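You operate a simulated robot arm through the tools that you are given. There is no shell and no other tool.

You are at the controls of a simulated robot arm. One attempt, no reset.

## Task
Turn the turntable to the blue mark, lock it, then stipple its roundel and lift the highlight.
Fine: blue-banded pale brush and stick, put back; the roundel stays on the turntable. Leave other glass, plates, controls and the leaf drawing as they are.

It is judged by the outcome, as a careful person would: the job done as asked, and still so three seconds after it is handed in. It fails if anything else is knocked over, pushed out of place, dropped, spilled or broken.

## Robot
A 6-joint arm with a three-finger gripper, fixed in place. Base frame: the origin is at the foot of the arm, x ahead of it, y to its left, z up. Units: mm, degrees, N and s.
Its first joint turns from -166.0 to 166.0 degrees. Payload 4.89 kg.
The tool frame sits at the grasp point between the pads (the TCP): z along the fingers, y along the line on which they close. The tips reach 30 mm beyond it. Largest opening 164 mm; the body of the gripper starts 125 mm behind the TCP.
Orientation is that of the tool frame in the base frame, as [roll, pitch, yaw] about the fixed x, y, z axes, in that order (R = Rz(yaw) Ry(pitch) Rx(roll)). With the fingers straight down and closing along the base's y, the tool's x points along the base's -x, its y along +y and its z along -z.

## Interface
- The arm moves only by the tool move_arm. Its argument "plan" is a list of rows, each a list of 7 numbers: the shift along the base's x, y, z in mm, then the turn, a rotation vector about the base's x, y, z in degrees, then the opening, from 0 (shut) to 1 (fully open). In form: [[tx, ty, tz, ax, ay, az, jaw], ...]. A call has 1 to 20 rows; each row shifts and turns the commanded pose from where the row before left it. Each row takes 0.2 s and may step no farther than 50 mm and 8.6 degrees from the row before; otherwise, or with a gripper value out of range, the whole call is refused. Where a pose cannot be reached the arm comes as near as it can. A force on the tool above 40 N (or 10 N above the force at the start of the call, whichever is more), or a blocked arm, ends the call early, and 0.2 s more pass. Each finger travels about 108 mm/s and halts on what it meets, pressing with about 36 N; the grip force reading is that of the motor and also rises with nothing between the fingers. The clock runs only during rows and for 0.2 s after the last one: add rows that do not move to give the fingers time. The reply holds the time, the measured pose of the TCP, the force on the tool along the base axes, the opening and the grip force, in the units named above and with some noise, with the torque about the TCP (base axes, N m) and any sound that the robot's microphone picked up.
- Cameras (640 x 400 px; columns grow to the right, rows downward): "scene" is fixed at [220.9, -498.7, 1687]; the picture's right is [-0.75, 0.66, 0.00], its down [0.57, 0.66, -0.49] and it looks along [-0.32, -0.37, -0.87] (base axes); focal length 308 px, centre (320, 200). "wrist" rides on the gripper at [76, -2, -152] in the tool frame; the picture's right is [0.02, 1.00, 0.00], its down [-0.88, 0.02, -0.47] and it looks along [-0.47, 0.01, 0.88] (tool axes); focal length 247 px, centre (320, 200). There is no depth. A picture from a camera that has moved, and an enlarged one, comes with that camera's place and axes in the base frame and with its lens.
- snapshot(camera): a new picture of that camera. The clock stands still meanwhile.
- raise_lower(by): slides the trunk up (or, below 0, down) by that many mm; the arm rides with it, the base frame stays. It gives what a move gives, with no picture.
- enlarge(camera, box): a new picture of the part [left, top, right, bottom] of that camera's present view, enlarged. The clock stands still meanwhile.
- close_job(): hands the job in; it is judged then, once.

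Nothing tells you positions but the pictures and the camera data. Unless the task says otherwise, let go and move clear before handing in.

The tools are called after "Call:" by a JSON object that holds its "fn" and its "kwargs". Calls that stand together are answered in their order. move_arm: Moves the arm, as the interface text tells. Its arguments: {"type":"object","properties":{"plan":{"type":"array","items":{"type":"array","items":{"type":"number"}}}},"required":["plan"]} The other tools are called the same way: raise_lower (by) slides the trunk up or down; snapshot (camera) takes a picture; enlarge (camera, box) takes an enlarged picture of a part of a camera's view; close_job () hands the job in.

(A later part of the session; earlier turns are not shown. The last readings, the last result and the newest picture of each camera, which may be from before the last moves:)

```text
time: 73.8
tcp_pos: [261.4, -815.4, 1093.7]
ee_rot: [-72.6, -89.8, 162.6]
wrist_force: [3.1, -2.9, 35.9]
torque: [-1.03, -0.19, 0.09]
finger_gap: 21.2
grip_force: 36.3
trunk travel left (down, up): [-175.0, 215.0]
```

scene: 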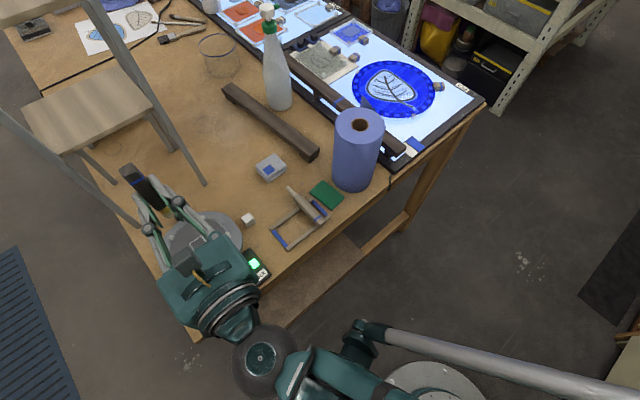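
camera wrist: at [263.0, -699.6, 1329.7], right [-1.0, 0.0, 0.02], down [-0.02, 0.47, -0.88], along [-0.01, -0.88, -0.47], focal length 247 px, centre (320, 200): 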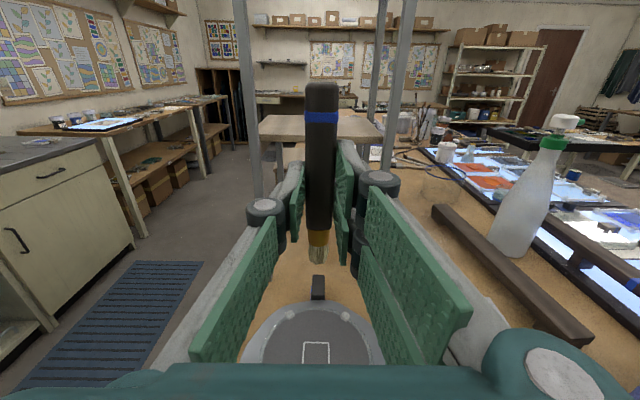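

Contact came at a commanded z of about 1092.4 with 5 N, and the surface is stiff below that. I'll lift now and look at what the dab did.

Call:
{"fn": "move_arm", "kwargs": {"plan": [[0, 0, 4, 0, 0, 0, 0.05], [0, 0, 11, 0, 0, 0, 0.05], [0, -40, 15, 0, 0, 0, 0.05], [0, 0, 0, 0, 0, 0, 0.05]]}}

Call:
{"fn": "snapshot", "kwargs": {"camera": "wrist"}}

Call:
{"fn": "enlarge", "kwargs": {"camera": "wrist", "box": [220, 200, 420, 380]}}

Call:
{"fn": "enlarge", "kwargs": {"camera": "scene", "box": [150, 200, 250, 300]}}

```text
time: 74.8
tcp_pos: [262.5, -856.7, 1122.0]
ee_rot: [-134.3, -89.9, -135.8]
wrist_force: [-0.1, 0.4, -0.3]
torque: [0.04, 0.03, -0.03]
finger_gap: 21.7
grip_force: 36.2
trunk travel left (down, up): [-175.0, 215.0]
```

```text
taken
camera wrist: at [263.4, -704.4, 1198.2], right [-1.0, 0.0, 0.02], down [-0.02, 0.47, -0.88], along [-0.01, -0.88, -0.47], focal length 247 px, centre (320, 200)
```

wrist: 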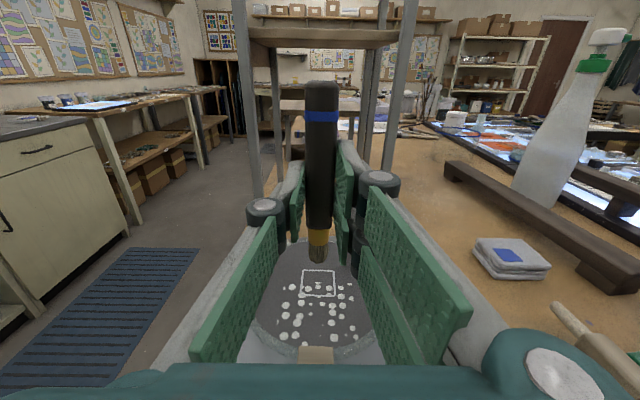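

```text
2.22 times, centred on (320, 290) of wrist
camera zoom: at [263.4, -704.4, 1198.2], right [-1.0, 0.0, 0.02], down [-0.02, 0.47, -0.88], along [-0.01, -0.88, -0.47], focal length 549 px, centre (320, 0)
```

zoom: 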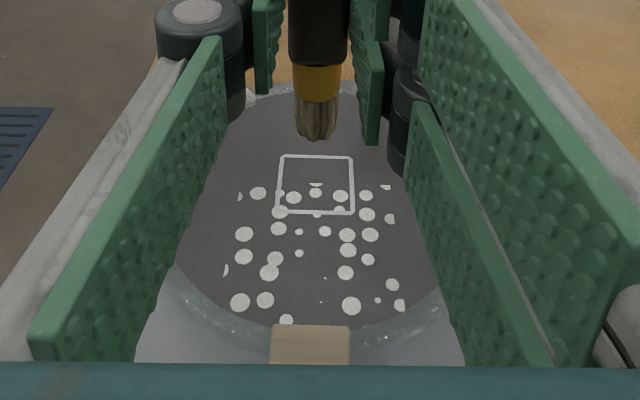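

```text
4.00 times, centred on (200, 250) of scene
camera zoom: at [220.9, -498.7, 1687.0], right [-0.75, 0.66, 0.0], down [0.57, 0.66, -0.49], along [-0.32, -0.37, -0.87], focal length 1234 px, centre (800, 0)
```

zoom: 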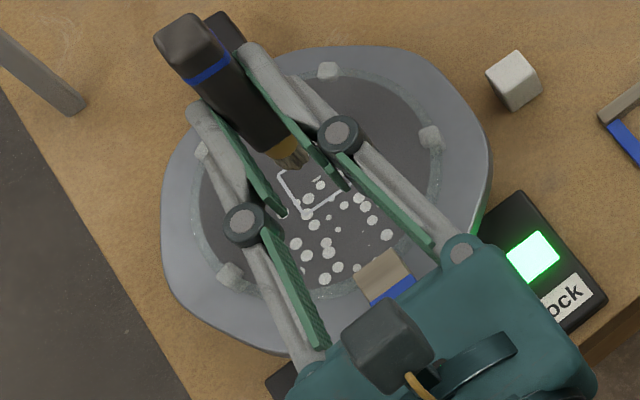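

The dab left a patch of pale stipple marks around the contact point, so several dabs spread over the roundel are needed. I'll dab the far side next, with light pressure.

Call:
{"fn": "move_arm", "kwargs": {"plan": [[0, -20, 0, 0, 0, 0, 0.05], [0, -18, -10, 0, 0, 0, 0.05], [0, 0, -16, 0, 0, 0, 0.05], [0, 0, 0, 0, 0, 0, 0.05]]}}

Call:
{"fn": "move_arm", "kwargs": {"plan": [[0, 0, -1.5, 0, 0, 0, 0.05], [0, 0, 0, 0, 0, 0, 0.05]]}}

```text
time: 75.8
tcp_pos: [261.7, -895.6, 1095.2]
ee_rot: [-142.1, -89.9, -127.9]
wrist_force: [0.1, -0.9, -1.2]
torque: [-0.05, -0.04, -0.01]
finger_gap: 21.4
grip_force: 35.6
trunk travel left (down, up): [-175.0, 215.0]
```

```text
time: 76.4
tcp_pos: [262.1, -894.9, 1094.0]
ee_rot: [-133.9, -90.0, -136.1]
wrist_force: [0.4, 1.1, -1.4]
torque: [-0.01, 0.02, 0.02]
finger_gap: 21.3
grip_force: 35.8
trunk travel left (down, up): [-175.0, 215.0]
```

Call:
{"fn": "move_arm", "kwargs": {"plan": [[0, 0, -0.8, 0, 0, 0, 0.05], [0, 0, 0, 0, 0, 0, 0.05]]}}

Call:
{"fn": "move_arm", "kwargs": {"plan": [[0, 0, -0.5, 0, 0, 0, 0.05], [0, 0, 0, 0, 0, 0, 0.05]]}}

```text
time: 77.0
tcp_pos: [260.5, -894.4, 1092.1]
ee_rot: [-135.7, -89.9, -134.3]
wrist_force: [1.3, 0.2, -0.7]
torque: [0.05, 0.0, 0.0]
finger_gap: 21.3
grip_force: 36.2
trunk travel left (down, up): [-175.0, 215.0]
```

```text
time: 77.6
tcp_pos: [262.3, -894.6, 1092.5]
ee_rot: [-129.4, -89.9, -140.8]
wrist_force: [-0.3, -2.5, 7.3]
torque: [-0.25, 0.02, 0.03]
finger_gap: 21.4
grip_force: 36.0
trunk travel left (down, up): [-175.0, 215.0]
```

A light contact of 7 N. Lift and look again.

Call:
{"fn": "move_arm", "kwargs": {"plan": [[0, 0, 5, 0, 0, 0, 0.05], [0, 20, 15, 0, 0, 0, 0.05], [0, 20, 10, 0, 0, 0, 0.05], [0, 20, 0, 0, 0, 0, 0.05], [0, 0, 0, 0, 0, 0, 0.05]]}}

Call:
{"fn": "enlarge", "kwargs": {"camera": "wrist", "box": [220, 180, 420, 340]}}

Call:
{"fn": "enlarge", "kwargs": {"camera": "scene", "box": [150, 200, 250, 300]}}

```text
time: 78.8
tcp_pos: [262.6, -834.4, 1122.1]
ee_rot: [-129.3, -89.9, -140.8]
wrist_force: [0.1, 0.3, -1.2]
torque: [0.08, -0.01, 0.01]
finger_gap: 21.6
grip_force: 36.4
trunk travel left (down, up): [-175.0, 215.0]
```

```text
2.50 times, centred on (320, 260) of wrist
camera zoom: at [262.6, -683.1, 1199.5], right [-1.0, 0.0, 0.02], down [-0.02, 0.47, -0.88], along [-0.01, -0.88, -0.47], focal length 617 px, centre (320, 50)
```

zoom: 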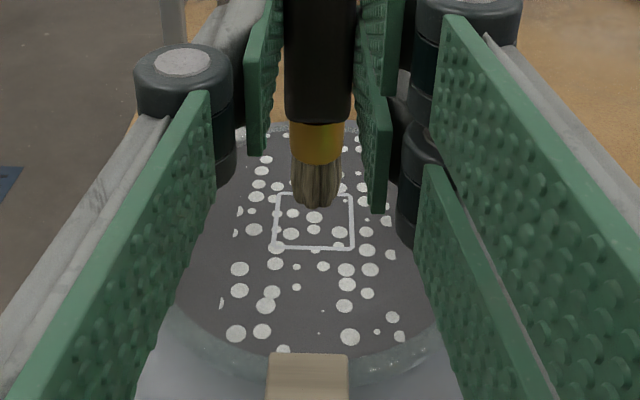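

```text
4.00 times, centred on (200, 250) of scene
camera zoom: at [220.9, -498.7, 1687.0], right [-0.75, 0.66, 0.0], down [0.57, 0.66, -0.49], along [-0.32, -0.37, -0.87], focal length 1234 px, centre (800, 0)
```

zoom: 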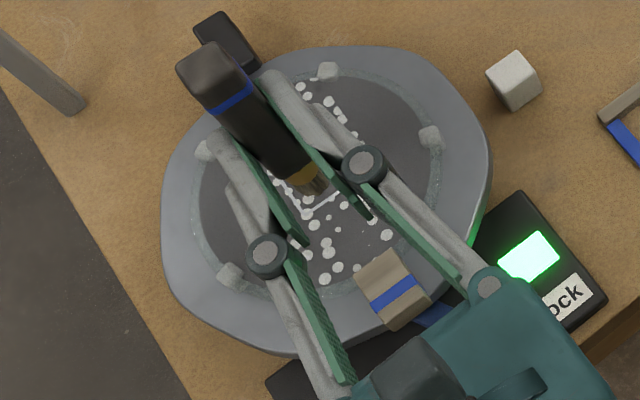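

The far area took. Now the +x side, with two light dabs, at y≈-864 and y≈-904.

Call:
{"fn": "move_arm", "kwargs": {"plan": [[21, -2, 0, 0, 0, 0, 0.05], [20.7, -2.4, -10, 0, 0, 0, 0.05], [0, 0, -10, 0, 0, 0, 0.05], [0, 0, -7, 0, 0, 0, 0.05], [0, 0, -3, 0, 0, 0, 0.05], [0, 0, 0, 0, 0, 0, 0.05]]}}

Call:
{"fn": "move_arm", "kwargs": {"plan": [[0, 0, 6, 0, 0, 0, 0.05], [0, -20, 6, 0, 0, 0, 0.05], [0, -20, 0, 0, 0, 0, 0.05], [0, 0, -6, 0, 0, 0, 0.05], [0, 0, -4, 0, 0, 0, 0.05], [0, 0, -2, 0, 0, 0, 0.05], [0, 0, 0, 0, 0, 0, 0.05]]}}

Call:
{"fn": "move_arm", "kwargs": {"plan": [[0, 0, 6, 0, 0, 0, 0.05], [0, 20, 12, 0, 0, 0, 0.05], [0, 20, 12, 0, 0, 0, 0.05], [-25, 0, 0, 0, 0, 0, 0.05], [0, 0, 0, 0, 0, 0, 0.05]]}}

Call:
{"fn": "snapshot", "kwargs": {"camera": "wrist"}}

Call:
{"fn": "enlarge", "kwargs": {"camera": "wrist", "box": [220, 180, 420, 340]}}

```text
time: 80.2
tcp_pos: [305.0, -838.9, 1093.0]
ee_rot: [-137.5, -90.0, -132.5]
wrist_force: [-0.5, -0.4, -0.1]
torque: [0.0, -0.02, 0.0]
finger_gap: 21.7
grip_force: 35.7
trunk travel left (down, up): [-175.0, 215.0]
```

```text
time: 81.8
tcp_pos: [303.1, -879.1, 1092.8]
ee_rot: [-85.1, -90.0, 175.1]
wrist_force: [1.5, -5.0, 26.9]
torque: [-0.97, -0.13, 0.05]
finger_gap: 21.5
grip_force: 36.4
trunk travel left (down, up): [-175.0, 215.0]
```

```text
time: 83.0
tcp_pos: [277.2, -839.9, 1123.5]
ee_rot: [-130.9, -89.9, -139.2]
wrist_force: [0.5, 0.0, 0.7]
torque: [0.04, 0.02, 0.0]
finger_gap: 21.5
grip_force: 36.6
trunk travel left (down, up): [-175.0, 215.0]
```

```text
taken
camera wrist: at [279.7, -687.4, 1198.8], right [-1.0, 0.0, 0.02], down [-0.02, 0.47, -0.88], along [-0.01, -0.88, -0.47], focal length 247 px, centre (320, 200)
```

wrist: 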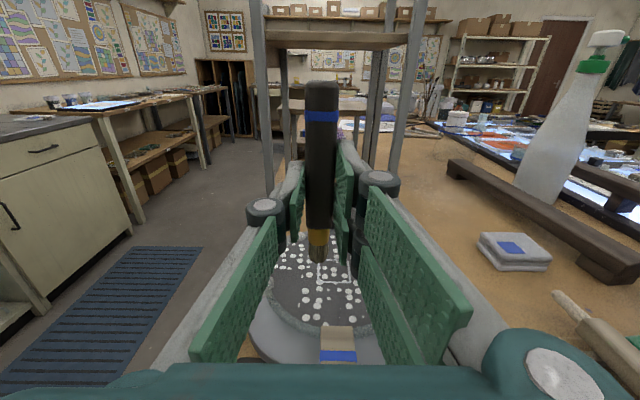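

```text
2.50 times, centred on (320, 260) of wrist
camera zoom: at [279.7, -687.4, 1198.8], right [-1.0, 0.0, 0.02], down [-0.02, 0.47, -0.88], along [-0.01, -0.88, -0.47], focal length 617 px, centre (320, 50)
```

zoom: 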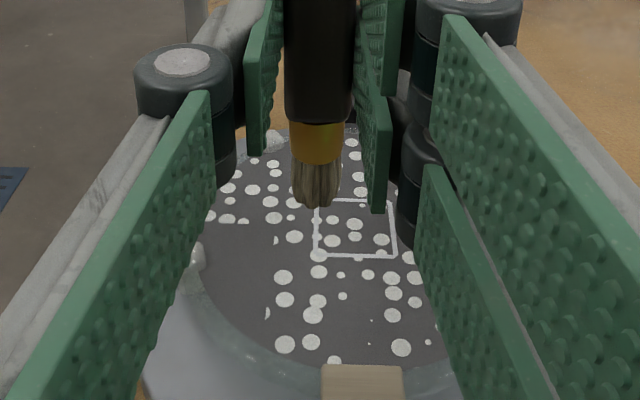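

The +x near spot wasn't touched, while the +x far spot took. I'll redo the near one with finer steps.

Call:
{"fn": "move_arm", "kwargs": {"plan": [[20, 3, -5, 0, 0, 0, 0.05], [13, 2, -10, 0, 0, 0, 0.05], [0, 0, -10, 0, 0, 0, 0.05], [0, 0, -4.6, 0, 0, 0, 0.05], [0, 0, -0.7, 0, 0, 0, 0.05], [0, 0, 0, 0, 0, 0, 0.05]]}}

Call:
{"fn": "move_arm", "kwargs": {"plan": [[0, 0, -0.5, 0, 0, 0, 0.05], [0, 0, 0, 0, 0, 0, 0.05]]}}

```text
time: 84.4
tcp_pos: [311.4, -834.1, 1092.4]
ee_rot: [-74.3, -89.9, 164.3]
wrist_force: [-1.0, -0.7, 35.7]
torque: [-0.82, -0.2, -0.03]
finger_gap: 21.5
grip_force: 35.6
trunk travel left (down, up): [-175.0, 215.0]
```

```text
time: 85.0
tcp_pos: [311.6, -831.8, 1091.6]
ee_rot: [96.9, -90.0, -7.0]
wrist_force: [-1.2, -2.0, 35.4]
torque: [-0.97, -0.2, -0.06]
finger_gap: 21.5
grip_force: 36.5
trunk travel left (down, up): [-175.0, 215.0]
```

Call:
{"fn": "move_arm", "kwargs": {"plan": [[0, 0, 5, 0, 0, 0, 0.05], [-10, -5, 12, 0, 0, 0, 0.05], [-20, 0, 14, 0, 0, 0, 0.05], [0, 0, 0, 0, 0, 0, 0.05]]}}

Call:
{"fn": "snapshot", "kwargs": {"camera": "wrist"}}

Call:
{"fn": "enlarge", "kwargs": {"camera": "wrist", "box": [220, 180, 420, 340]}}

```text
time: 86.0
tcp_pos: [282.1, -839.1, 1123.3]
ee_rot: [-134.9, -89.9, -135.1]
wrist_force: [-0.3, -0.1, -0.6]
torque: [0.07, -0.02, -0.02]
finger_gap: 21.3
grip_force: 36.5
trunk travel left (down, up): [-175.0, 215.0]
```

```text
taken
camera wrist: at [282.9, -686.8, 1198.9], right [-1.0, 0.0, 0.02], down [-0.02, 0.47, -0.88], along [-0.01, -0.88, -0.47], focal length 247 px, centre (320, 200)
```

wrist: 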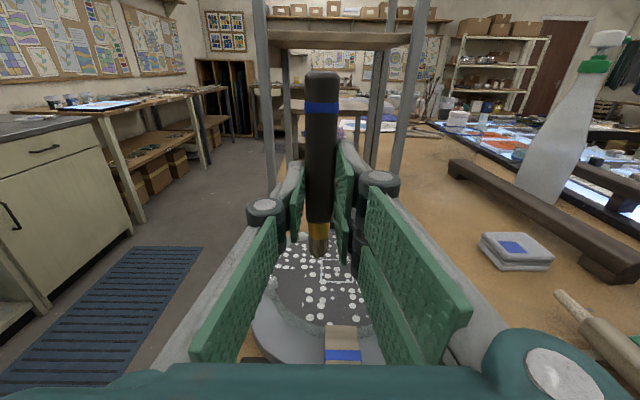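

```text
2.50 times, centred on (320, 260) of wrist
camera zoom: at [282.9, -686.8, 1198.9], right [-1.0, 0.0, 0.02], down [-0.02, 0.47, -0.88], along [-0.01, -0.88, -0.47], focal length 617 px, centre (320, 50)
```

zoom: 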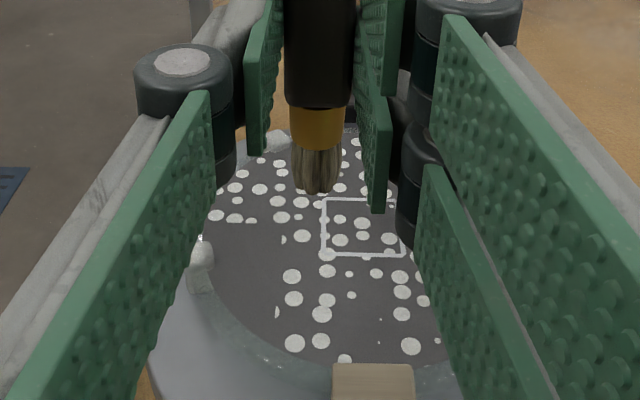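

That press landed partly on one of the glass clips (pad at about (325,-856)), so it left no stipple and the brush slid up a few mm in the grip. From the pattern I place the clips at about (325,-856), (237,-818), (199,-906) and (287,-944), and I'll keep clear of them. Next try is at (302,-846), in small steps.

Call:
{"fn": "move_arm", "kwargs": {"plan": [[10, 9, -5, 0, 0, 0, 0.05], [10, 9, -10, 0, 0, 0, 0.05], [0, 0, -10, 0, 0, 0, 0.05], [0, 0, -5.8, 0, 0, 0, 0.05], [0, 0, 0, 0, 0, 0, 0.05]]}}

Call:
{"fn": "enlarge", "kwargs": {"camera": "wrist", "box": [240, 200, 400, 340]}}

```text
time: 87.2
tcp_pos: [300.9, -820.5, 1090.6]
ee_rot: [-136.7, -89.9, -133.3]
wrist_force: [0.5, 0.9, -1.2]
torque: [0.01, 0.02, 0.01]
finger_gap: 21.4
grip_force: 36.2
trunk travel left (down, up): [-175.0, 215.0]
```

```text
2.86 times, centred on (320, 270) of wrist
camera zoom: at [302.7, -668.8, 1167.3], right [-1.0, 0.0, 0.02], down [-0.02, 0.47, -0.88], along [-0.01, -0.88, -0.47], focal length 706 px, centre (320, 0)
```

zoom: 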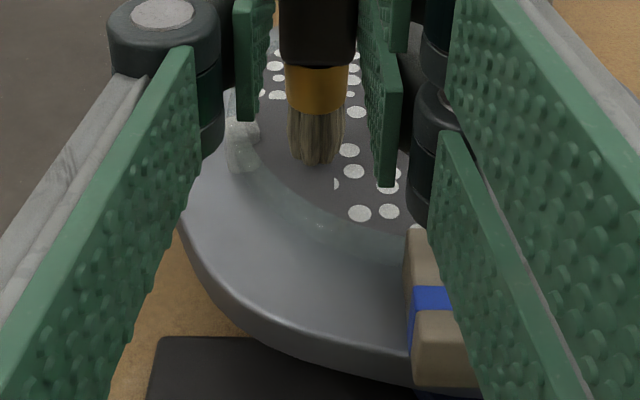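

Call:
{"fn": "move_arm", "kwargs": {"plan": [[0, 0, -1, 0, 0, 0, 0.05], [0, 0, -1, 0, 0, 0, 0.05], [0, 0, 0, 0, 0, 0, 0.05]]}}

```text
time: 88.0
tcp_pos: [302.3, -820.7, 1089.4]
ee_rot: [-136.0, -89.9, -134.0]
wrist_force: [-0.5, 0.0, -0.3]
torque: [0.02, -0.01, 0.01]
finger_gap: 21.4
grip_force: 35.5
trunk travel left (down, up): [-175.0, 215.0]
```

Call:
{"fn": "move_arm", "kwargs": {"plan": [[0, 0, -1, 0, 0, 0, 0.05], [0, 0, 0, 0, 0, 0, 0.05]]}}

```text
time: 88.6
tcp_pos: [300.9, -819.6, 1088.1]
ee_rot: [-134.4, -89.9, -135.6]
wrist_force: [-0.2, 0.0, -0.7]
torque: [0.03, 0.01, 0.03]
finger_gap: 21.4
grip_force: 36.5
trunk travel left (down, up): [-175.0, 215.0]
```

Call:
{"fn": "move_arm", "kwargs": {"plan": [[0, 0, -0.8, 0, 0, 0, 0.05], [0, 0, 0, 0, 0, 0, 0.05]]}}

```text
time: 89.2
tcp_pos: [301.8, -821.3, 1087.4]
ee_rot: [-134.1, -89.8, -136.0]
wrist_force: [-0.4, -0.3, 1.4]
torque: [-0.05, -0.02, 0.0]
finger_gap: 21.4
grip_force: 35.6
trunk travel left (down, up): [-175.0, 215.0]
```

Call:
{"fn": "move_arm", "kwargs": {"plan": [[0, 0, -0.4, 0, 0, 0, 0.05], [0, 0, 0, 0, 0, 0, 0.05]]}}

Call:
{"fn": "enlarge", "kwargs": {"camera": "wrist", "box": [240, 200, 400, 340]}}

```text
time: 89.8
tcp_pos: [301.6, -821.1, 1086.8]
ee_rot: [-130.2, -89.9, -139.7]
wrist_force: [1.8, -0.2, 3.6]
torque: [-0.02, -0.07, 0.03]
finger_gap: 21.6
grip_force: 35.8
trunk travel left (down, up): [-175.0, 215.0]
```

```text
2.86 times, centred on (320, 270) of wrist
camera zoom: at [302.4, -669.3, 1163.5], right [-1.0, 0.0, 0.02], down [-0.02, 0.47, -0.88], along [-0.01, -0.88, -0.47], focal length 706 px, centre (320, 0)
```

zoom: 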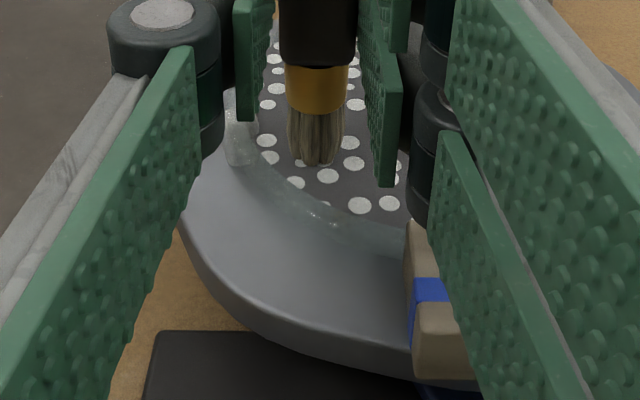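

The near +x region has now taken at about 3.6 N. Next is the -x side, near first, at about (218,-858).

Call:
{"fn": "move_arm", "kwargs": {"plan": [[0, 0, 8, 0, 0, 0, 0.05], [0, 0, 20, 0, 0, 0, 0.05], [-28, -4, 0, 0, 0, 0, 0.05], [-28, -4, 0, 0, 0, 0, 0.05], [-28, -4, 0, 0, 0, 0, 0.05], [0, 0, -14, 0, 0, 0, 0.05], [0, 0, -10, 0, 0, 0, 0.05], [0, 0, -2, 0, 0, 0, 0.05], [0, 0, 0, 0, 0, 0, 0.05]]}}

Call:
{"fn": "enlarge", "kwargs": {"camera": "wrist", "box": [240, 200, 400, 340]}}

```text
time: 91.8
tcp_pos: [217.4, -831.9, 1089.3]
ee_rot: [-137.7, -89.9, -132.3]
wrist_force: [0.1, 0.3, -1.8]
torque: [0.04, -0.04, 0.02]
finger_gap: 21.4
grip_force: 36.0
trunk travel left (down, up): [-175.0, 215.0]
```

```text
2.86 times, centred on (320, 270) of wrist
camera zoom: at [218.7, -681.1, 1165.6], right [-1.0, 0.0, 0.02], down [-0.02, 0.47, -0.88], along [-0.01, -0.88, -0.47], focal length 706 px, centre (320, 0)
```

zoom: 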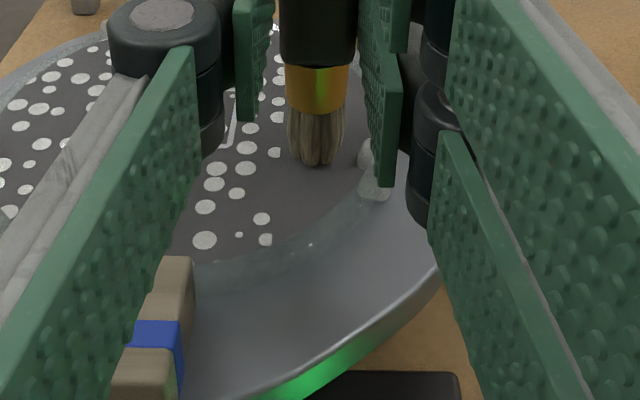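

There is a clip at about (198,-850), about 20 mm from the bristles, so this spot is clear. I'll lower in small steps.

Call:
{"fn": "move_arm", "kwargs": {"plan": [[0, 0, -1, 0, 0, 0, 0.05], [0, 0, -0.7, 0, 0, 0, 0.05], [0, 0, 0, 0, 0, 0, 0.05]]}}

```text
time: 92.6
tcp_pos: [217.4, -833.1, 1088.6]
ee_rot: [-135.0, -89.8, -135.0]
wrist_force: [0.2, 0.2, -1.5]
torque: [0.0, 0.0, 0.02]
finger_gap: 21.5
grip_force: 36.0
trunk travel left (down, up): [-175.0, 215.0]
```

Call:
{"fn": "move_arm", "kwargs": {"plan": [[0, 0, -0.7, 0, 0, 0, 0.05], [0, 0, 0, 0, 0, 0, 0.05]]}}

```text
time: 93.2
tcp_pos: [219.0, -833.5, 1087.8]
ee_rot: [-133.2, -90.0, -136.9]
wrist_force: [-0.1, -1.4, 2.7]
torque: [-0.05, -0.03, 0.01]
finger_gap: 21.3
grip_force: 35.8
trunk travel left (down, up): [-175.0, 215.0]
```

Call:
{"fn": "move_arm", "kwargs": {"plan": [[0, 0, -0.3, 0, 0, 0, 0.05], [0, 0, 0, 0, 0, 0, 0.05]]}}

Call:
{"fn": "enlarge", "kwargs": {"camera": "wrist", "box": [240, 200, 400, 340]}}

```text
time: 93.8
tcp_pos: [218.2, -833.7, 1087.0]
ee_rot: [-129.3, -90.0, -140.8]
wrist_force: [0.8, -0.6, 7.7]
torque: [-0.19, -0.11, 0.03]
finger_gap: 21.3
grip_force: 36.4
trunk travel left (down, up): [-175.0, 215.0]
```

```text
2.86 times, centred on (320, 270) of wrist
camera zoom: at [218.8, -681.1, 1163.5], right [-1.0, 0.0, 0.02], down [-0.02, 0.47, -0.88], along [-0.01, -0.88, -0.47], focal length 706 px, centre (320, 0)
```

zoom: 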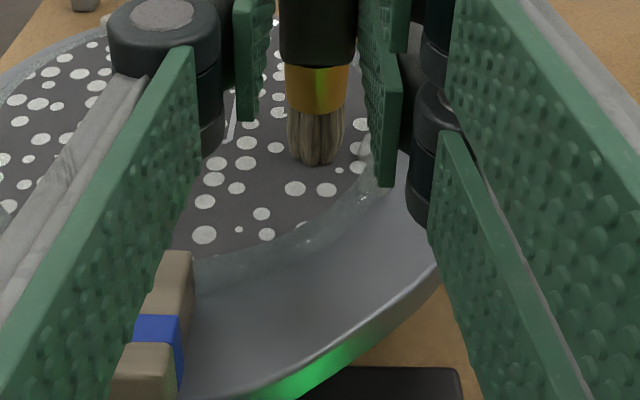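

Good. Now the far -x spot, about (222,-904).

Call:
{"fn": "move_arm", "kwargs": {"plan": [[0, 0, 8, 0, 0, 0, 0.05], [0, 0, 12, 0, 0, 0, 0.05], [2, -23, 0, 0, 0, 0, 0.05], [2, -23, 0, 0, 0, 0, 0.05], [0, 0, -12, 0, 0, 0, 0.05], [0, 0, -6, 0, 0, 0, 0.05], [0, 0, -1, 0, 0, 0, 0.05], [0, 0, 0, 0, 0, 0, 0.05]]}}

```text
time: 95.6
tcp_pos: [221.8, -879.7, 1087.6]
ee_rot: [-134.3, -89.9, -135.7]
wrist_force: [0.1, 0.5, 0.8]
torque: [-0.04, 0.0, -0.01]
finger_gap: 21.3
grip_force: 35.7
trunk travel left (down, up): [-175.0, 215.0]
```

Call:
{"fn": "move_arm", "kwargs": {"plan": [[0, 0, -0.6, 0, 0, 0, 0.05], [0, 0, 0, 0, 0, 0, 0.05]]}}

```text
time: 96.2
tcp_pos: [221.8, -878.7, 1086.3]
ee_rot: [-130.5, -89.8, -139.5]
wrist_force: [-0.3, -1.4, 4.7]
torque: [-0.17, 0.05, -0.01]
finger_gap: 21.4
grip_force: 36.2
trunk travel left (down, up): [-175.0, 215.0]
```

Call:
{"fn": "move_arm", "kwargs": {"plan": [[0, 0, 8, 0, 0, 0, 0.05], [10, 0, 20, 0, 0, 0, 0.05], [15, 0, 40, 0, 0, 0, 0.05], [15, 10, 40, 0, 0, 0, 0.05], [0, 10, 40, 0, 0, 0, 0.05], [0, 0, 0, 0, 0, 0, 0.05]]}}

Call:
{"fn": "snapshot", "kwargs": {"camera": "wrist"}}

Call:
{"fn": "enlarge", "kwargs": {"camera": "wrist", "box": [240, 240, 400, 380]}}

Call:
{"fn": "enlarge", "kwargs": {"camera": "scene", "box": [150, 200, 250, 300]}}

```text
time: 97.6
tcp_pos: [260.3, -861.2, 1234.8]
ee_rot: [-125.8, -89.9, -144.3]
wrist_force: [-0.5, 0.6, 0.6]
torque: [0.06, 0.02, 0.03]
finger_gap: 21.5
grip_force: 35.5
trunk travel left (down, up): [-175.0, 215.0]
```

```text
taken
camera wrist: at [261.5, -708.3, 1311.4], right [-1.0, 0.0, 0.02], down [-0.02, 0.47, -0.88], along [-0.01, -0.88, -0.47], focal length 247 px, centre (320, 200)
```

wrist: 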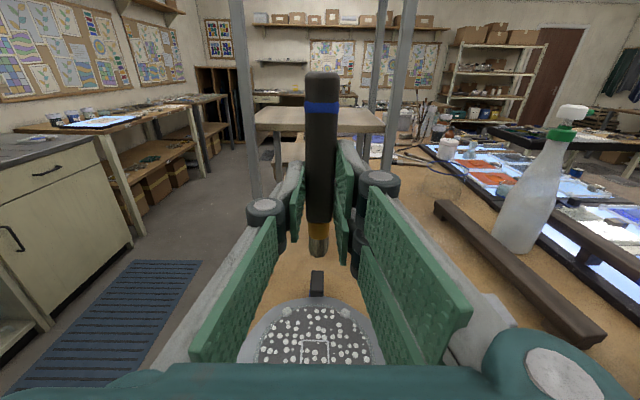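

```text
2.86 times, centred on (320, 310) of wrist
camera zoom: at [261.5, -708.3, 1311.4], right [-1.0, 0.0, 0.02], down [-0.02, 0.47, -0.88], along [-0.01, -0.88, -0.47], focal length 706 px, centre (320, -114)
```

zoom: 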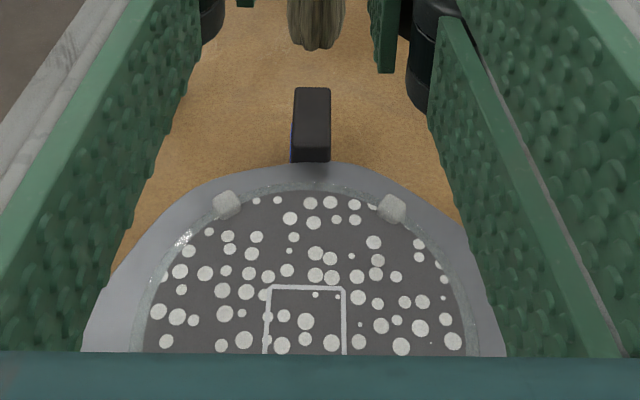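

```text
4.00 times, centred on (200, 250) of scene
camera zoom: at [220.9, -498.7, 1687.0], right [-0.75, 0.66, 0.0], down [0.57, 0.66, -0.49], along [-0.32, -0.37, -0.87], focal length 1234 px, centre (800, 0)
```

zoom: 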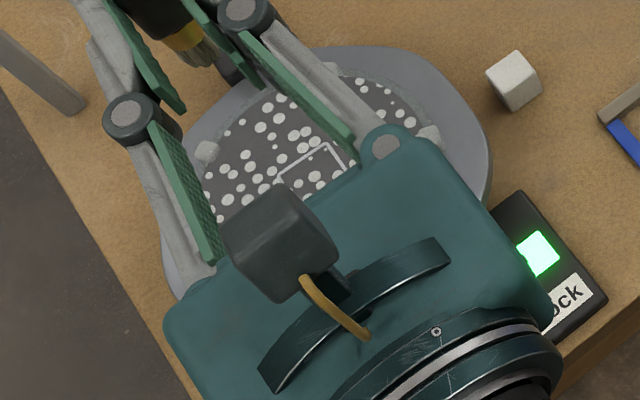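

The stipple covers the roundel evenly in this view. I'll measure how far the brush slid in the grip so I can put it back in the right spot.

Call:
{"fn": "enlarge", "kwargs": {"camera": "wrist", "box": [280, 60, 360, 110]}}

Call:
{"fn": "enlarge", "kwargs": {"camera": "wrist", "box": [280, 210, 360, 270]}}

```text
8.00 times, centred on (320, 85) of wrist
camera zoom: at [261.5, -708.3, 1311.4], right [-1.0, 0.0, 0.02], down [-0.02, 0.47, -0.88], along [-0.01, -0.88, -0.47], focal length 1976 px, centre (320, 1120)
```

zoom: 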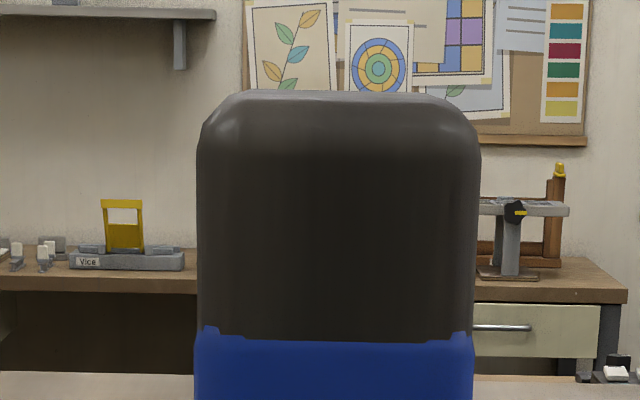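

```text
6.67 times, centred on (320, 240) of wrist
camera zoom: at [261.5, -708.3, 1311.4], right [-1.0, 0.0, 0.02], down [-0.02, 0.47, -0.88], along [-0.01, -0.88, -0.47], focal length 1646 px, centre (320, -67)
```

zoom: 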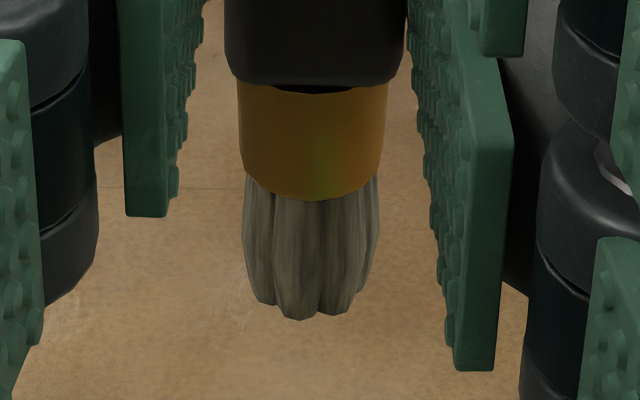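

The brush slid about 5.7 mm, so I'll set it down with the TCP at y≈-816. Now back: tilt down, yaw round, and over the rest.

Call:
{"fn": "move_arm", "kwargs": {"plan": [[0, 0, 5, 8.2, 0, 0, 0.05], [0, 0, 5, 8.2, 0, 0, 0.05], [0, 0, 5, 8.2, 0, 0, 0.05], [0, 0, 0, 8.2, 0, 0, 0.05], [0, 0, 0, 8.2, 0, 0, 0.05], [0, 0, 0, 8.2, 0, 0, 0.05], [0, 0, 0, 8.2, 0, 0, 0.05], [0, 0, 0, 8.2, 0, 0, 0.05], [0, 0, 0, 8.2, 0, 0, 0.05], [0, 0, 0, 8.2, 0, 0, 0.05], [0, 0, 0, 8, 0, 0, 0.05], [0, 0, 0, 0, 0, 0, 0.05]]}}

Call:
{"fn": "snapshot", "kwargs": {"camera": "wrist"}}

Call:
{"fn": "enlarge", "kwargs": {"camera": "wrist", "box": [220, 80, 420, 220]}}

```text
time: 100.2
tcp_pos: [262.3, -858.9, 1249.1]
ee_rot: [-179.9, 0.2, -90.1]
wrist_force: [0.0, -1.5, -0.9]
torque: [0.22, 0.03, 0.01]
finger_gap: 21.2
grip_force: 36.4
trunk travel left (down, up): [-175.0, 215.0]
```

```text
taken
camera wrist: at [262.9, -937.5, 1401.2], right [-1.0, -0.02, 0.0], down [-0.02, 0.88, 0.48], along [-0.01, 0.48, -0.88], focal length 247 px, centre (320, 200)
```

wrist: 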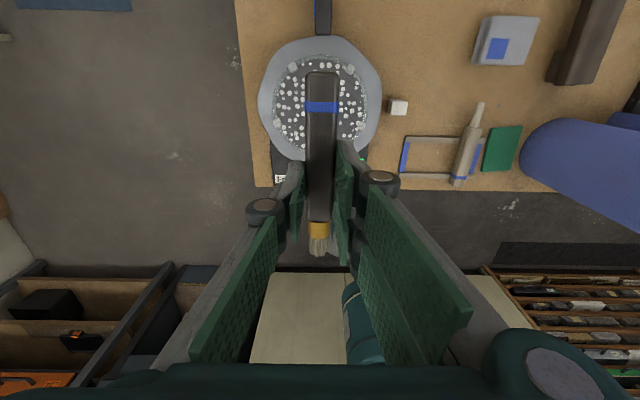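

```text
2.86 times, centred on (320, 150) of wrist
camera zoom: at [262.9, -937.5, 1401.2], right [-1.0, -0.02, 0.0], down [-0.02, 0.88, 0.48], along [-0.01, 0.48, -0.88], focal length 706 px, centre (320, 343)
```

zoom: 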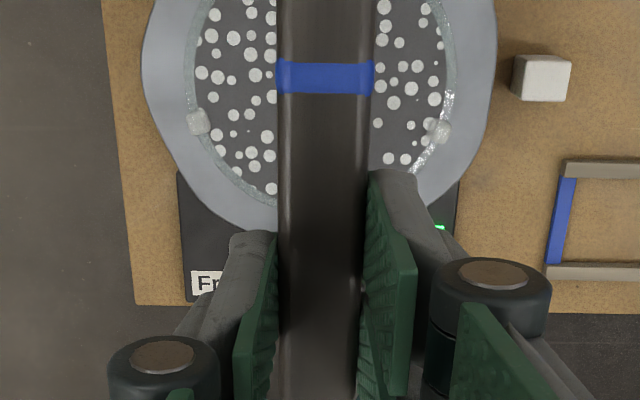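

Coverage looks even on both sides. Carrying the brush back over its rest now.

Call:
{"fn": "move_arm", "kwargs": {"plan": [[-9.6, 2.1, -1, 0, 0, -8.2, 0.05], [-9.6, 2.1, -1, 0, 0, -8.2, 0.05], [-9.6, 2.1, -1, 0, 0, -8.2, 0.05], [-9.6, 2.1, -1, 0, 0, -8.2, 0.05], [-9.6, 2.1, -1, 0, 0, -8.2, 0.05], [-9.6, 2.1, -1, 0, 0, -8.2, 0.05], [-9.6, 2.1, -1, 0, 0, -8.2, 0.05], [-9.6, 2.1, -1, 0, 0, -8.2, 0.05], [-9.6, 2.1, -1, 0, 0, -8.2, 0.05], [-9.6, 2.1, -1, 0, 0, -8.2, 0.05], [-9.6, 2.1, -1, 0, 0, -8.2, 0.05], [-9.6, 2.1, -1, 0, 0, -8.2, 0.05], [-9.6, 2.1, -1, 0, 0, -8.2, 0.05], [-9.6, 2.1, -1, 0, 0, -8.2, 0.05], [-9.6, 2.1, -1, 0, 0, -8.2, 0.05], [-9.6, 2.1, -1, 0, 0, -8.2, 0.05], [-9.6, 2.1, -1, 0, 0, -8.2, 0.05], [-9.6, 2.1, -1, 0, 0, -8.2, 0.05], [-9.6, 2.1, -1, 0, 0, -8.2, 0.05], [-9.6, 2.1, -1, 0, 0, -8.2, 0.05]]}}

Call:
{"fn": "move_arm", "kwargs": {"plan": [[0, 0, 0, 0, 0, -8, 0.05], [0, 0, 0, 0, 0, -8, 0.05], [0, 0, -40, 0, 0, 0, 0.05], [0, 0, -40, 0, 0, 0, 0.05], [0, 0, -40, 0, 0, 0, 0.05], [0, 0, 0, 0, 0, 0, 0.05]]}}

Call:
{"fn": "snapshot", "kwargs": {"camera": "wrist"}}

Call:
{"fn": "enlarge", "kwargs": {"camera": "wrist", "box": [340, 90, 480, 230]}}

Call:
{"fn": "enlarge", "kwargs": {"camera": "wrist", "box": [220, 50, 400, 200]}}

```text
time: 104.4
tcp_pos: [70.7, -817.2, 1230.1]
ee_rot: [-180.0, 0.1, 105.8]
wrist_force: [0.2, -0.8, -1.2]
torque: [0.01, 0.02, -0.01]
finger_gap: 21.2
grip_force: 36.3
trunk travel left (down, up): [-175.0, 215.0]
```

```text
time: 105.8
tcp_pos: [68.1, -819.0, 1110.3]
ee_rot: [-180.0, 0.0, 90.0]
wrist_force: [0.2, -0.2, -1.9]
torque: [0.06, -0.03, 0.01]
finger_gap: 21.4
grip_force: 36.4
trunk travel left (down, up): [-175.0, 215.0]
```

```text
taken
camera wrist: at [67.3, -742.8, 1262.7], right [1.0, 0.02, 0.0], down [0.02, -0.88, 0.47], along [0.01, -0.47, -0.88], focal length 247 px, centre (320, 200)
```

wrist: 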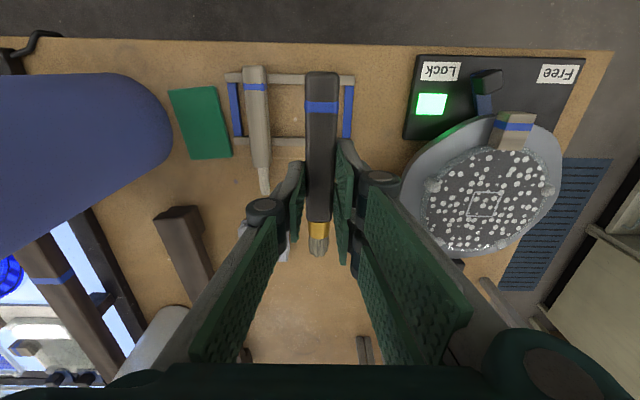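

```text
2.86 times, centred on (410, 160) of wrist
camera zoom: at [67.3, -742.8, 1262.7], right [1.0, 0.02, 0.0], down [0.02, -0.88, 0.47], along [0.01, -0.47, -0.88], focal length 706 px, centre (63, 314)
```

zoom: 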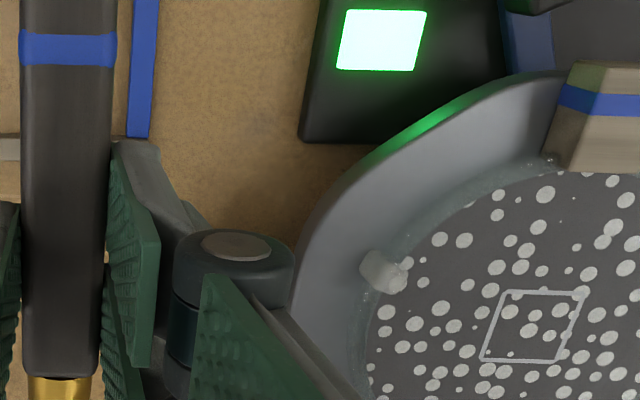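

```text
2.67 times, centred on (310, 125) of wrist
camera zoom: at [67.3, -742.8, 1262.7], right [1.0, 0.02, 0.0], down [0.02, -0.88, 0.47], along [0.01, -0.47, -0.88], focal length 659 px, centre (347, 400)
```

zoom: 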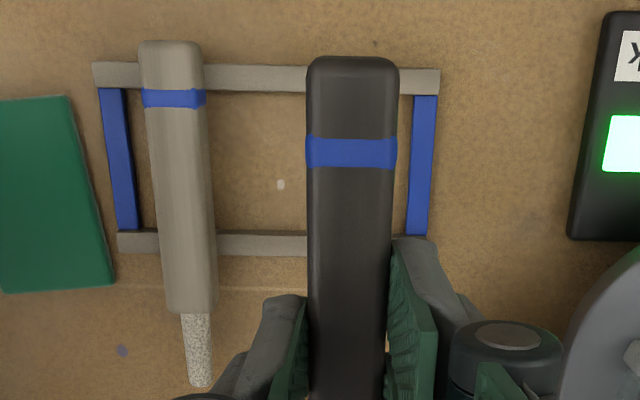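

Coverage is good all round. The brush is lined up over its place on the rest, so I'll lower it gently.

Call:
{"fn": "move_arm", "kwargs": {"plan": [[0.3, 0.7, -40, 0, 0, 0, 0.05], [0, 0, -40, 0, 0, 0, 0.05], [0, 0, -25, 0, 0, 0, 0.05], [0, 0, -6, 0, 0, 0, 0.05], [0, 0, -2, 0, 0, 0, 0.05], [0, 0, 0, 0, 0, 0, 0.05]]}}

Call:
{"fn": "enlarge", "kwargs": {"camera": "wrist", "box": [200, 60, 440, 260]}}

Call:
{"fn": "enlarge", "kwargs": {"camera": "scene", "box": [240, 170, 340, 250]}}

```text
time: 107.2
tcp_pos: [69.3, -816.7, 997.8]
ee_rot: [-180.0, 0.2, 89.9]
wrist_force: [0.9, -0.2, -1.2]
torque: [-0.05, -0.02, 0.01]
finger_gap: 21.3
grip_force: 35.7
trunk travel left (down, up): [-175.0, 215.0]
```

```text
2.00 times, centred on (320, 160) of wrist
camera zoom: at [67.3, -740.4, 1150.1], right [1.0, 0.02, 0.0], down [0.02, -0.88, 0.47], along [0.01, -0.47, -0.88], focal length 494 px, centre (320, 280)
```

zoom: 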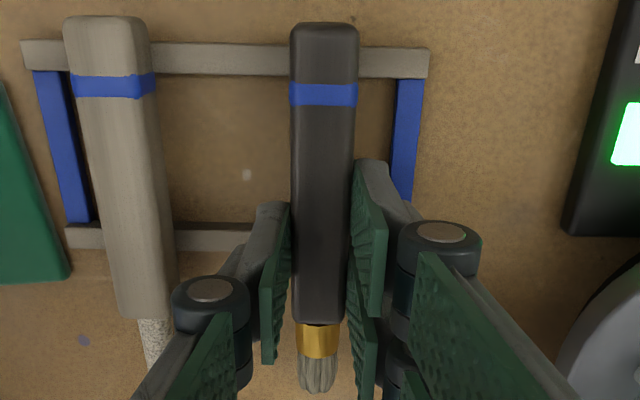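

```text
5.00 times, centred on (290, 210) of scene
camera zoom: at [220.9, -498.7, 1687.0], right [-0.75, 0.66, 0.0], down [0.57, 0.66, -0.49], along [-0.32, -0.37, -0.87], focal length 1542 px, centre (470, 150)
```

zoom: 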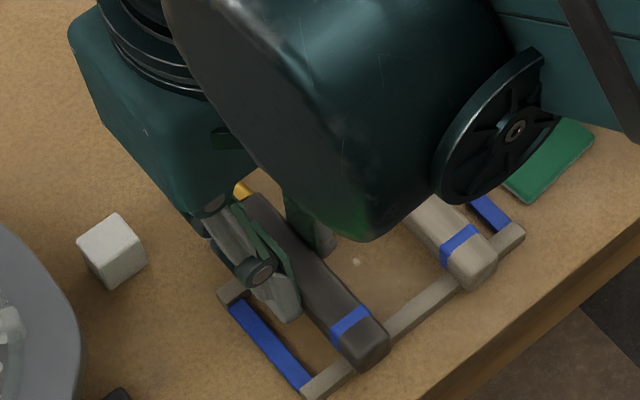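

Aligned as it was originally. I'll lower the last 3 mm and release slowly.

Call:
{"fn": "move_arm", "kwargs": {"plan": [[0, 0, -1.5, 0, 0, 0, 0.05], [0, 0, -1.2, 0, 0, 0, 0.05], [0, 0, 0, 0, 0, 0, 0.05]]}}

```text
time: 108.0
tcp_pos: [68.6, -816.9, 995.5]
ee_rot: [179.9, 0.1, 89.9]
wrist_force: [0.8, -5.3, 36.1]
torque: [-0.62, -0.05, 0.01]
finger_gap: 21.1
grip_force: 36.2
trunk travel left (down, up): [-175.0, 215.0]
```

Call:
{"fn": "move_arm", "kwargs": {"plan": [[0, 0, 1.0, 0, 0, 0, 0.05], [0, 0, 0, 0, 0, 0, 0.05]]}}

```text
time: 108.6
tcp_pos: [69.1, -817.3, 996.4]
ee_rot: [180.0, 0.1, 89.9]
wrist_force: [-0.8, -6.4, 29.7]
torque: [-0.63, -0.02, -0.02]
finger_gap: 21.3
grip_force: 35.6
trunk travel left (down, up): [-175.0, 215.0]
```

Call:
{"fn": "move_arm", "kwargs": {"plan": [[0, 0, 1.0, 0, 0, 0, 0.05], [0, 0, 0, 0, 0, 0, 0.05]]}}

```text
time: 109.2
tcp_pos: [70.0, -817.4, 996.6]
ee_rot: [179.9, 0.0, 89.9]
wrist_force: [-1.0, -2.4, 7.2]
torque: [-0.23, 0.01, 0.02]
finger_gap: 21.4
grip_force: 35.9
trunk travel left (down, up): [-175.0, 215.0]
```

Contact is light now. I'll open the fingers slowly.

Call:
{"fn": "move_arm", "kwargs": {"plan": [[0, 0, 0, 0, 0, 0, 0.13], [0, 0, 0, 0, 0, 0, 0.15], [0, 0, 0, 0, 0, 0, 0.18], [0, 0, 0, 0, 0, 0, 0.22], [0, 0, 0, 0, 0, 0, 0.24], [0, 0, 0, 0, 0, 0, 0.24]]}}

Call:
{"fn": "enlarge", "kwargs": {"camera": "wrist", "box": [200, 60, 440, 260]}}

```text
time: 110.6
tcp_pos: [69.7, -817.0, 996.2]
ee_rot: [180.0, 0.1, 89.9]
wrist_force: [-0.3, 0.5, -0.2]
torque: [0.0, 0.01, -0.01]
finger_gap: 39.2
grip_force: 0.0
trunk travel left (down, up): [-175.0, 215.0]
```

```text
2.00 times, centred on (320, 160) of wrist
camera zoom: at [67.3, -740.4, 1149.1], right [1.0, 0.02, 0.0], down [0.02, -0.88, 0.47], along [0.01, -0.47, -0.88], focal length 494 px, centre (320, 280)
```

zoom: 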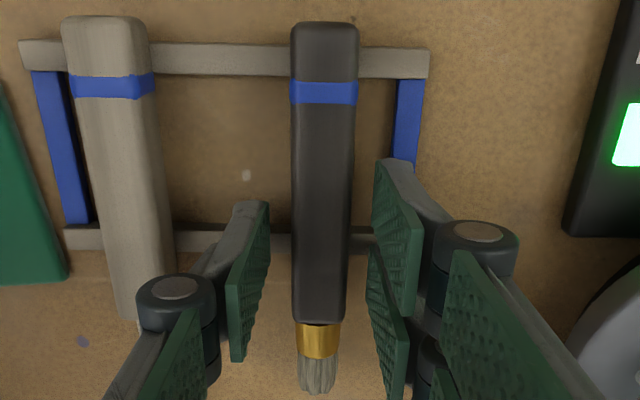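

The brush lies in its place on the rest. I'll lift clear and move above the stick, at x≈0, watching the paper roll.

Call:
{"fn": "move_arm", "kwargs": {"plan": [[0, 0, 20, 0, 0, 0, 0.24], [0, 0, 40, 0, 0, 0, 0.24], [0, 0, 40, 0, 0, 0, 0.24], [0, 0, 40, 0, 0, 0, 0.24], [-25, 0, 0, 0, 0, 0, 0.24], [-25, 0, 0, 0, 0, 0, 0.24], [-20, 2, 0, 0, 0, 0, 0.24], [0, 0, 0, 0, 0, 0, 0.24]]}}

Call:
{"fn": "snapshot", "kwargs": {"camera": "wrist"}}

Call:
{"fn": "enlarge", "kwargs": {"camera": "wrist", "box": [240, 45, 420, 195]}}

Call:
{"fn": "snapshot", "kwargs": {"camera": "scene"}}

```text
time: 112.4
tcp_pos: [-0.5, -813.9, 1137.4]
ee_rot: [180.0, 0.1, 89.9]
wrist_force: [-0.8, -0.1, 0.7]
torque: [0.01, -0.04, -0.04]
finger_gap: 39.4
grip_force: 0.0
trunk travel left (down, up): [-175.0, 215.0]
```

```text
taken
camera wrist: at [-3.3, -736.5, 1289.5], right [1.0, 0.02, 0.0], down [0.02, -0.88, 0.47], along [0.01, -0.47, -0.88], focal length 247 px, centre (320, 200)
```

wrist: 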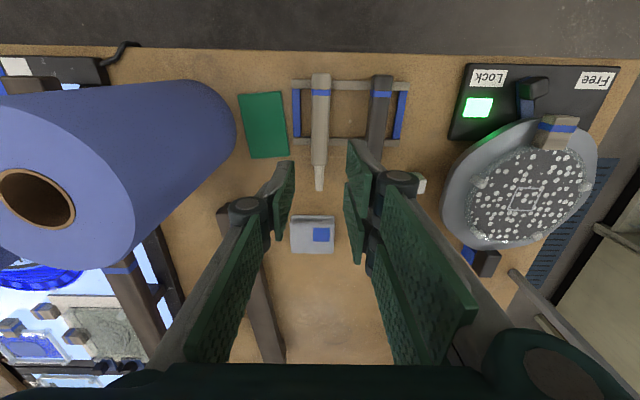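

```text
2.67 times, centred on (330, 120) of wrist
camera zoom: at [-3.3, -736.5, 1289.5], right [1.0, 0.02, 0.0], down [0.02, -0.88, 0.47], along [0.01, -0.47, -0.88], focal length 659 px, centre (293, 413)
```

zoom: 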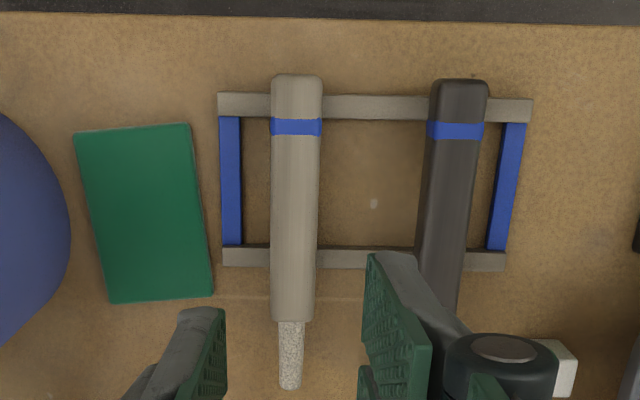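

```text
taken
```

scene: 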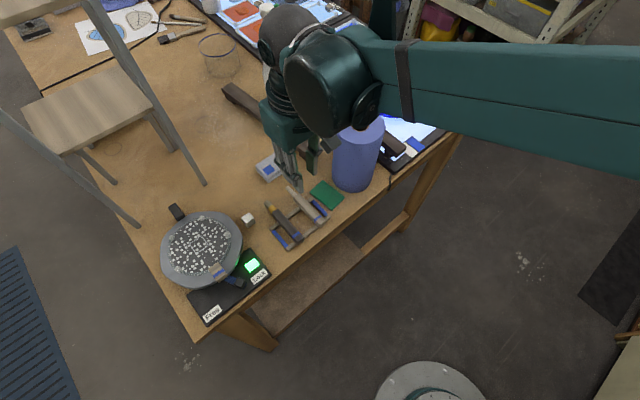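

The stick lies at x≈-1.7, along y, with the same layout as the brush. I'll descend over its handle.

Call:
{"fn": "move_arm", "kwargs": {"plan": [[-0.6, 3.7, -30, 0, 0, 0, 0.24], [0, 0, -40, 0, 0, 0, 0.24], [0, 0, -40, 0, 0, 0, 0.24], [0, 0, 0, 0, 0, 0, 0.24]]}}

Call:
{"fn": "snapshot", "kwargs": {"camera": "wrist"}}

Call:
{"fn": "enlarge", "kwargs": {"camera": "wrist", "box": [200, 60, 440, 260]}}

Call:
{"fn": "enlarge", "kwargs": {"camera": "scene", "box": [240, 80, 420, 240]}}

```text
time: 113.4
tcp_pos: [0.5, -812.2, 1026.1]
ee_rot: [180.0, 0.0, 90.0]
wrist_force: [-0.4, 0.3, -0.8]
torque: [0.05, -0.01, 0.02]
finger_gap: 39.5
grip_force: 0.1
trunk travel left (down, up): [-175.0, 215.0]
```

```text
taken
camera wrist: at [-2.0, -734.9, 1178.9], right [1.0, 0.02, 0.0], down [0.02, -0.88, 0.47], along [0.01, -0.47, -0.88], focal length 247 px, centre (320, 200)
```

wrist: 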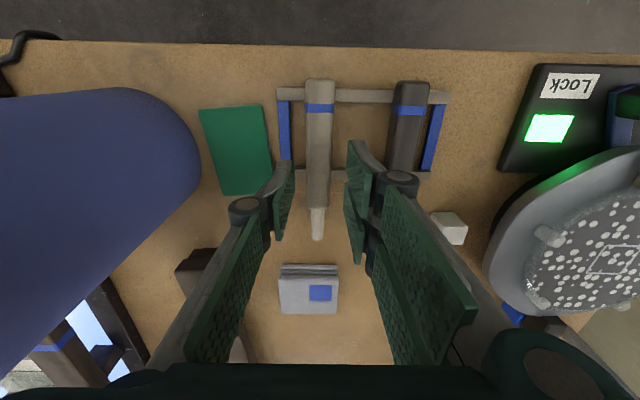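

```text
2.00 times, centred on (320, 160) of wrist
camera zoom: at [-2.0, -734.9, 1178.9], right [1.0, 0.02, 0.0], down [0.02, -0.88, 0.47], along [0.01, -0.47, -0.88], focal length 494 px, centre (320, 280)
```

zoom: 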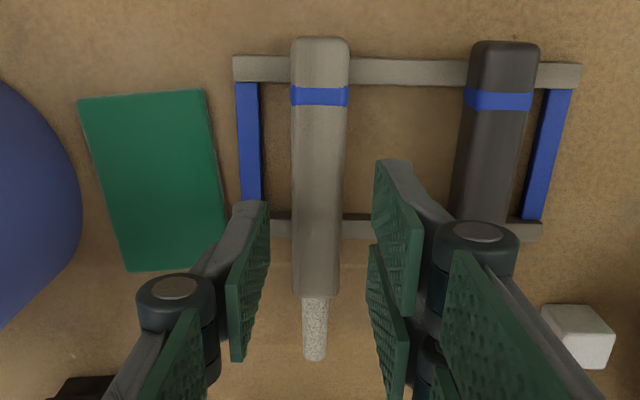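

```text
2.50 times, centred on (330, 160) of scene
camera zoom: at [220.9, -498.7, 1687.0], right [-0.75, 0.66, 0.0], down [0.57, 0.66, -0.49], along [-0.32, -0.37, -0.87], focal length 771 px, centre (295, 300)
```

zoom: 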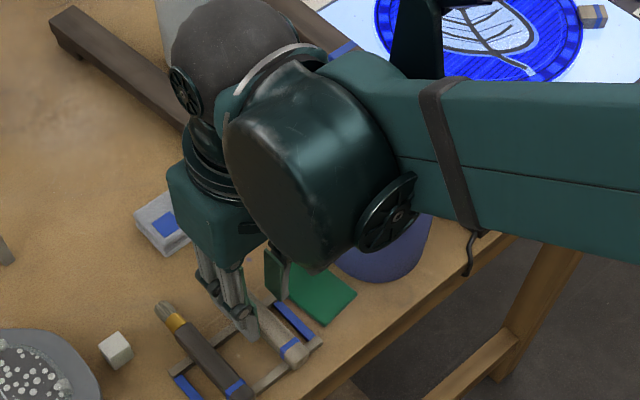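

Call:
{"fn": "move_arm", "kwargs": {"plan": [[-1.5, 0, -16, 0, 0, 0, 0.24], [0, 0, -16, 0, 0, 0, 0.24], [0, 0, 0, 0, 0, 0, 0.24]]}}

Call:
{"fn": "enlarge", "kwargs": {"camera": "wrist", "box": [200, 60, 440, 260]}}

```text
time: 114.2
tcp_pos: [-0.7, -811.7, 994.9]
ee_rot: [180.0, 0.0, 89.9]
wrist_force: [0.2, -0.1, 0.3]
torque: [0.02, 0.02, 0.01]
finger_gap: 39.6
grip_force: 0.1
trunk travel left (down, up): [-175.0, 215.0]
```

```text
2.00 times, centred on (320, 160) of wrist
camera zoom: at [-3.4, -735.2, 1147.3], right [1.0, 0.02, 0.0], down [0.02, -0.88, 0.47], along [0.01, -0.47, -0.88], focal length 494 px, centre (320, 280)
```

zoom: 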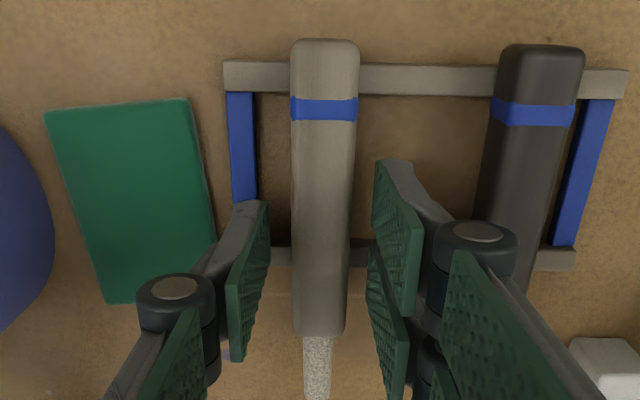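

Centred on the stick at grip height. Closing now.

Call:
{"fn": "move_arm", "kwargs": {"plan": [[0, 0, 0, 0, 0, 0, 0.18], [0, 0, 0, 0, 0, 0, 0.14], [0, 0, 0, 0, 0, 0, 0.1], [0, 0, 0, 0, 0, 0, 0.05], [0, 0, 0, 0, 0, 0, 0.05]]}}

Call:
{"fn": "move_arm", "kwargs": {"plan": [[0, 0, 10, 0, 0, 0, 0.05], [0, 0, 15, 0, 0, 0, 0.05], [0, 0, 30, 0, 0, 0, 0.05], [0, 0, 40, 0, 0, 0, 0.05], [0, 0, 45, 0, 0, 0, 0.05], [0, 0, 45, 0, 0, 0, 0.05], [0, 0, 45, 0, 0, 0, 0.05], [0, 0, 0, 0, 0, 0, 0.05]]}}

Call:
{"fn": "snapshot", "kwargs": {"camera": "wrist"}}

Call:
{"fn": "snapshot", "kwargs": {"camera": "scene"}}

```text
time: 115.4
tcp_pos: [-1.7, -811.2, 994.8]
ee_rot: [180.0, 0.1, 89.9]
wrist_force: [0.5, 0.0, 0.3]
torque: [-0.02, 0.02, -0.01]
finger_gap: 21.5
grip_force: 36.1
trunk travel left (down, up): [-175.0, 215.0]
```

```text
time: 117.2
tcp_pos: [-1.6, -809.9, 1225.3]
ee_rot: [180.0, 0.0, 89.9]
wrist_force: [0.1, 0.7, 0.2]
torque: [-0.09, -0.01, 0.01]
finger_gap: 21.4
grip_force: 36.0
trunk travel left (down, up): [-175.0, 215.0]
```

```text
taken
camera wrist: at [-3.7, -733.9, 1376.5], right [1.0, 0.02, 0.0], down [0.02, -0.88, 0.47], along [0.01, -0.47, -0.88], focal length 247 px, centre (320, 200)
```

wrist: 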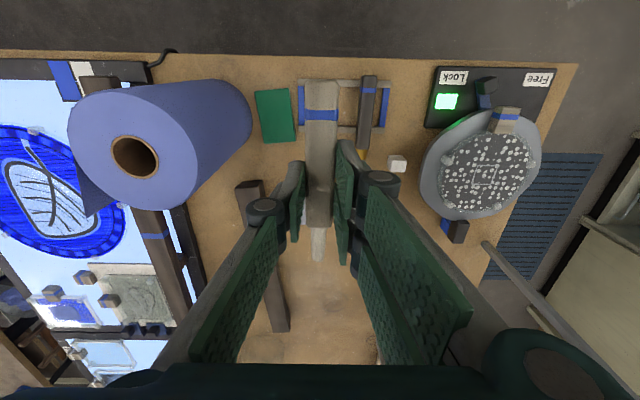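

```text
taken
```

scene: 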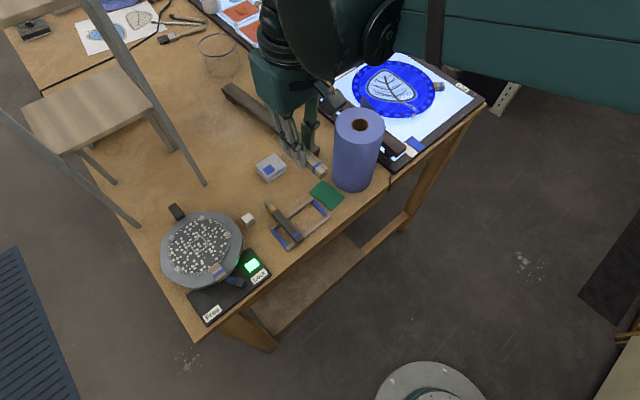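

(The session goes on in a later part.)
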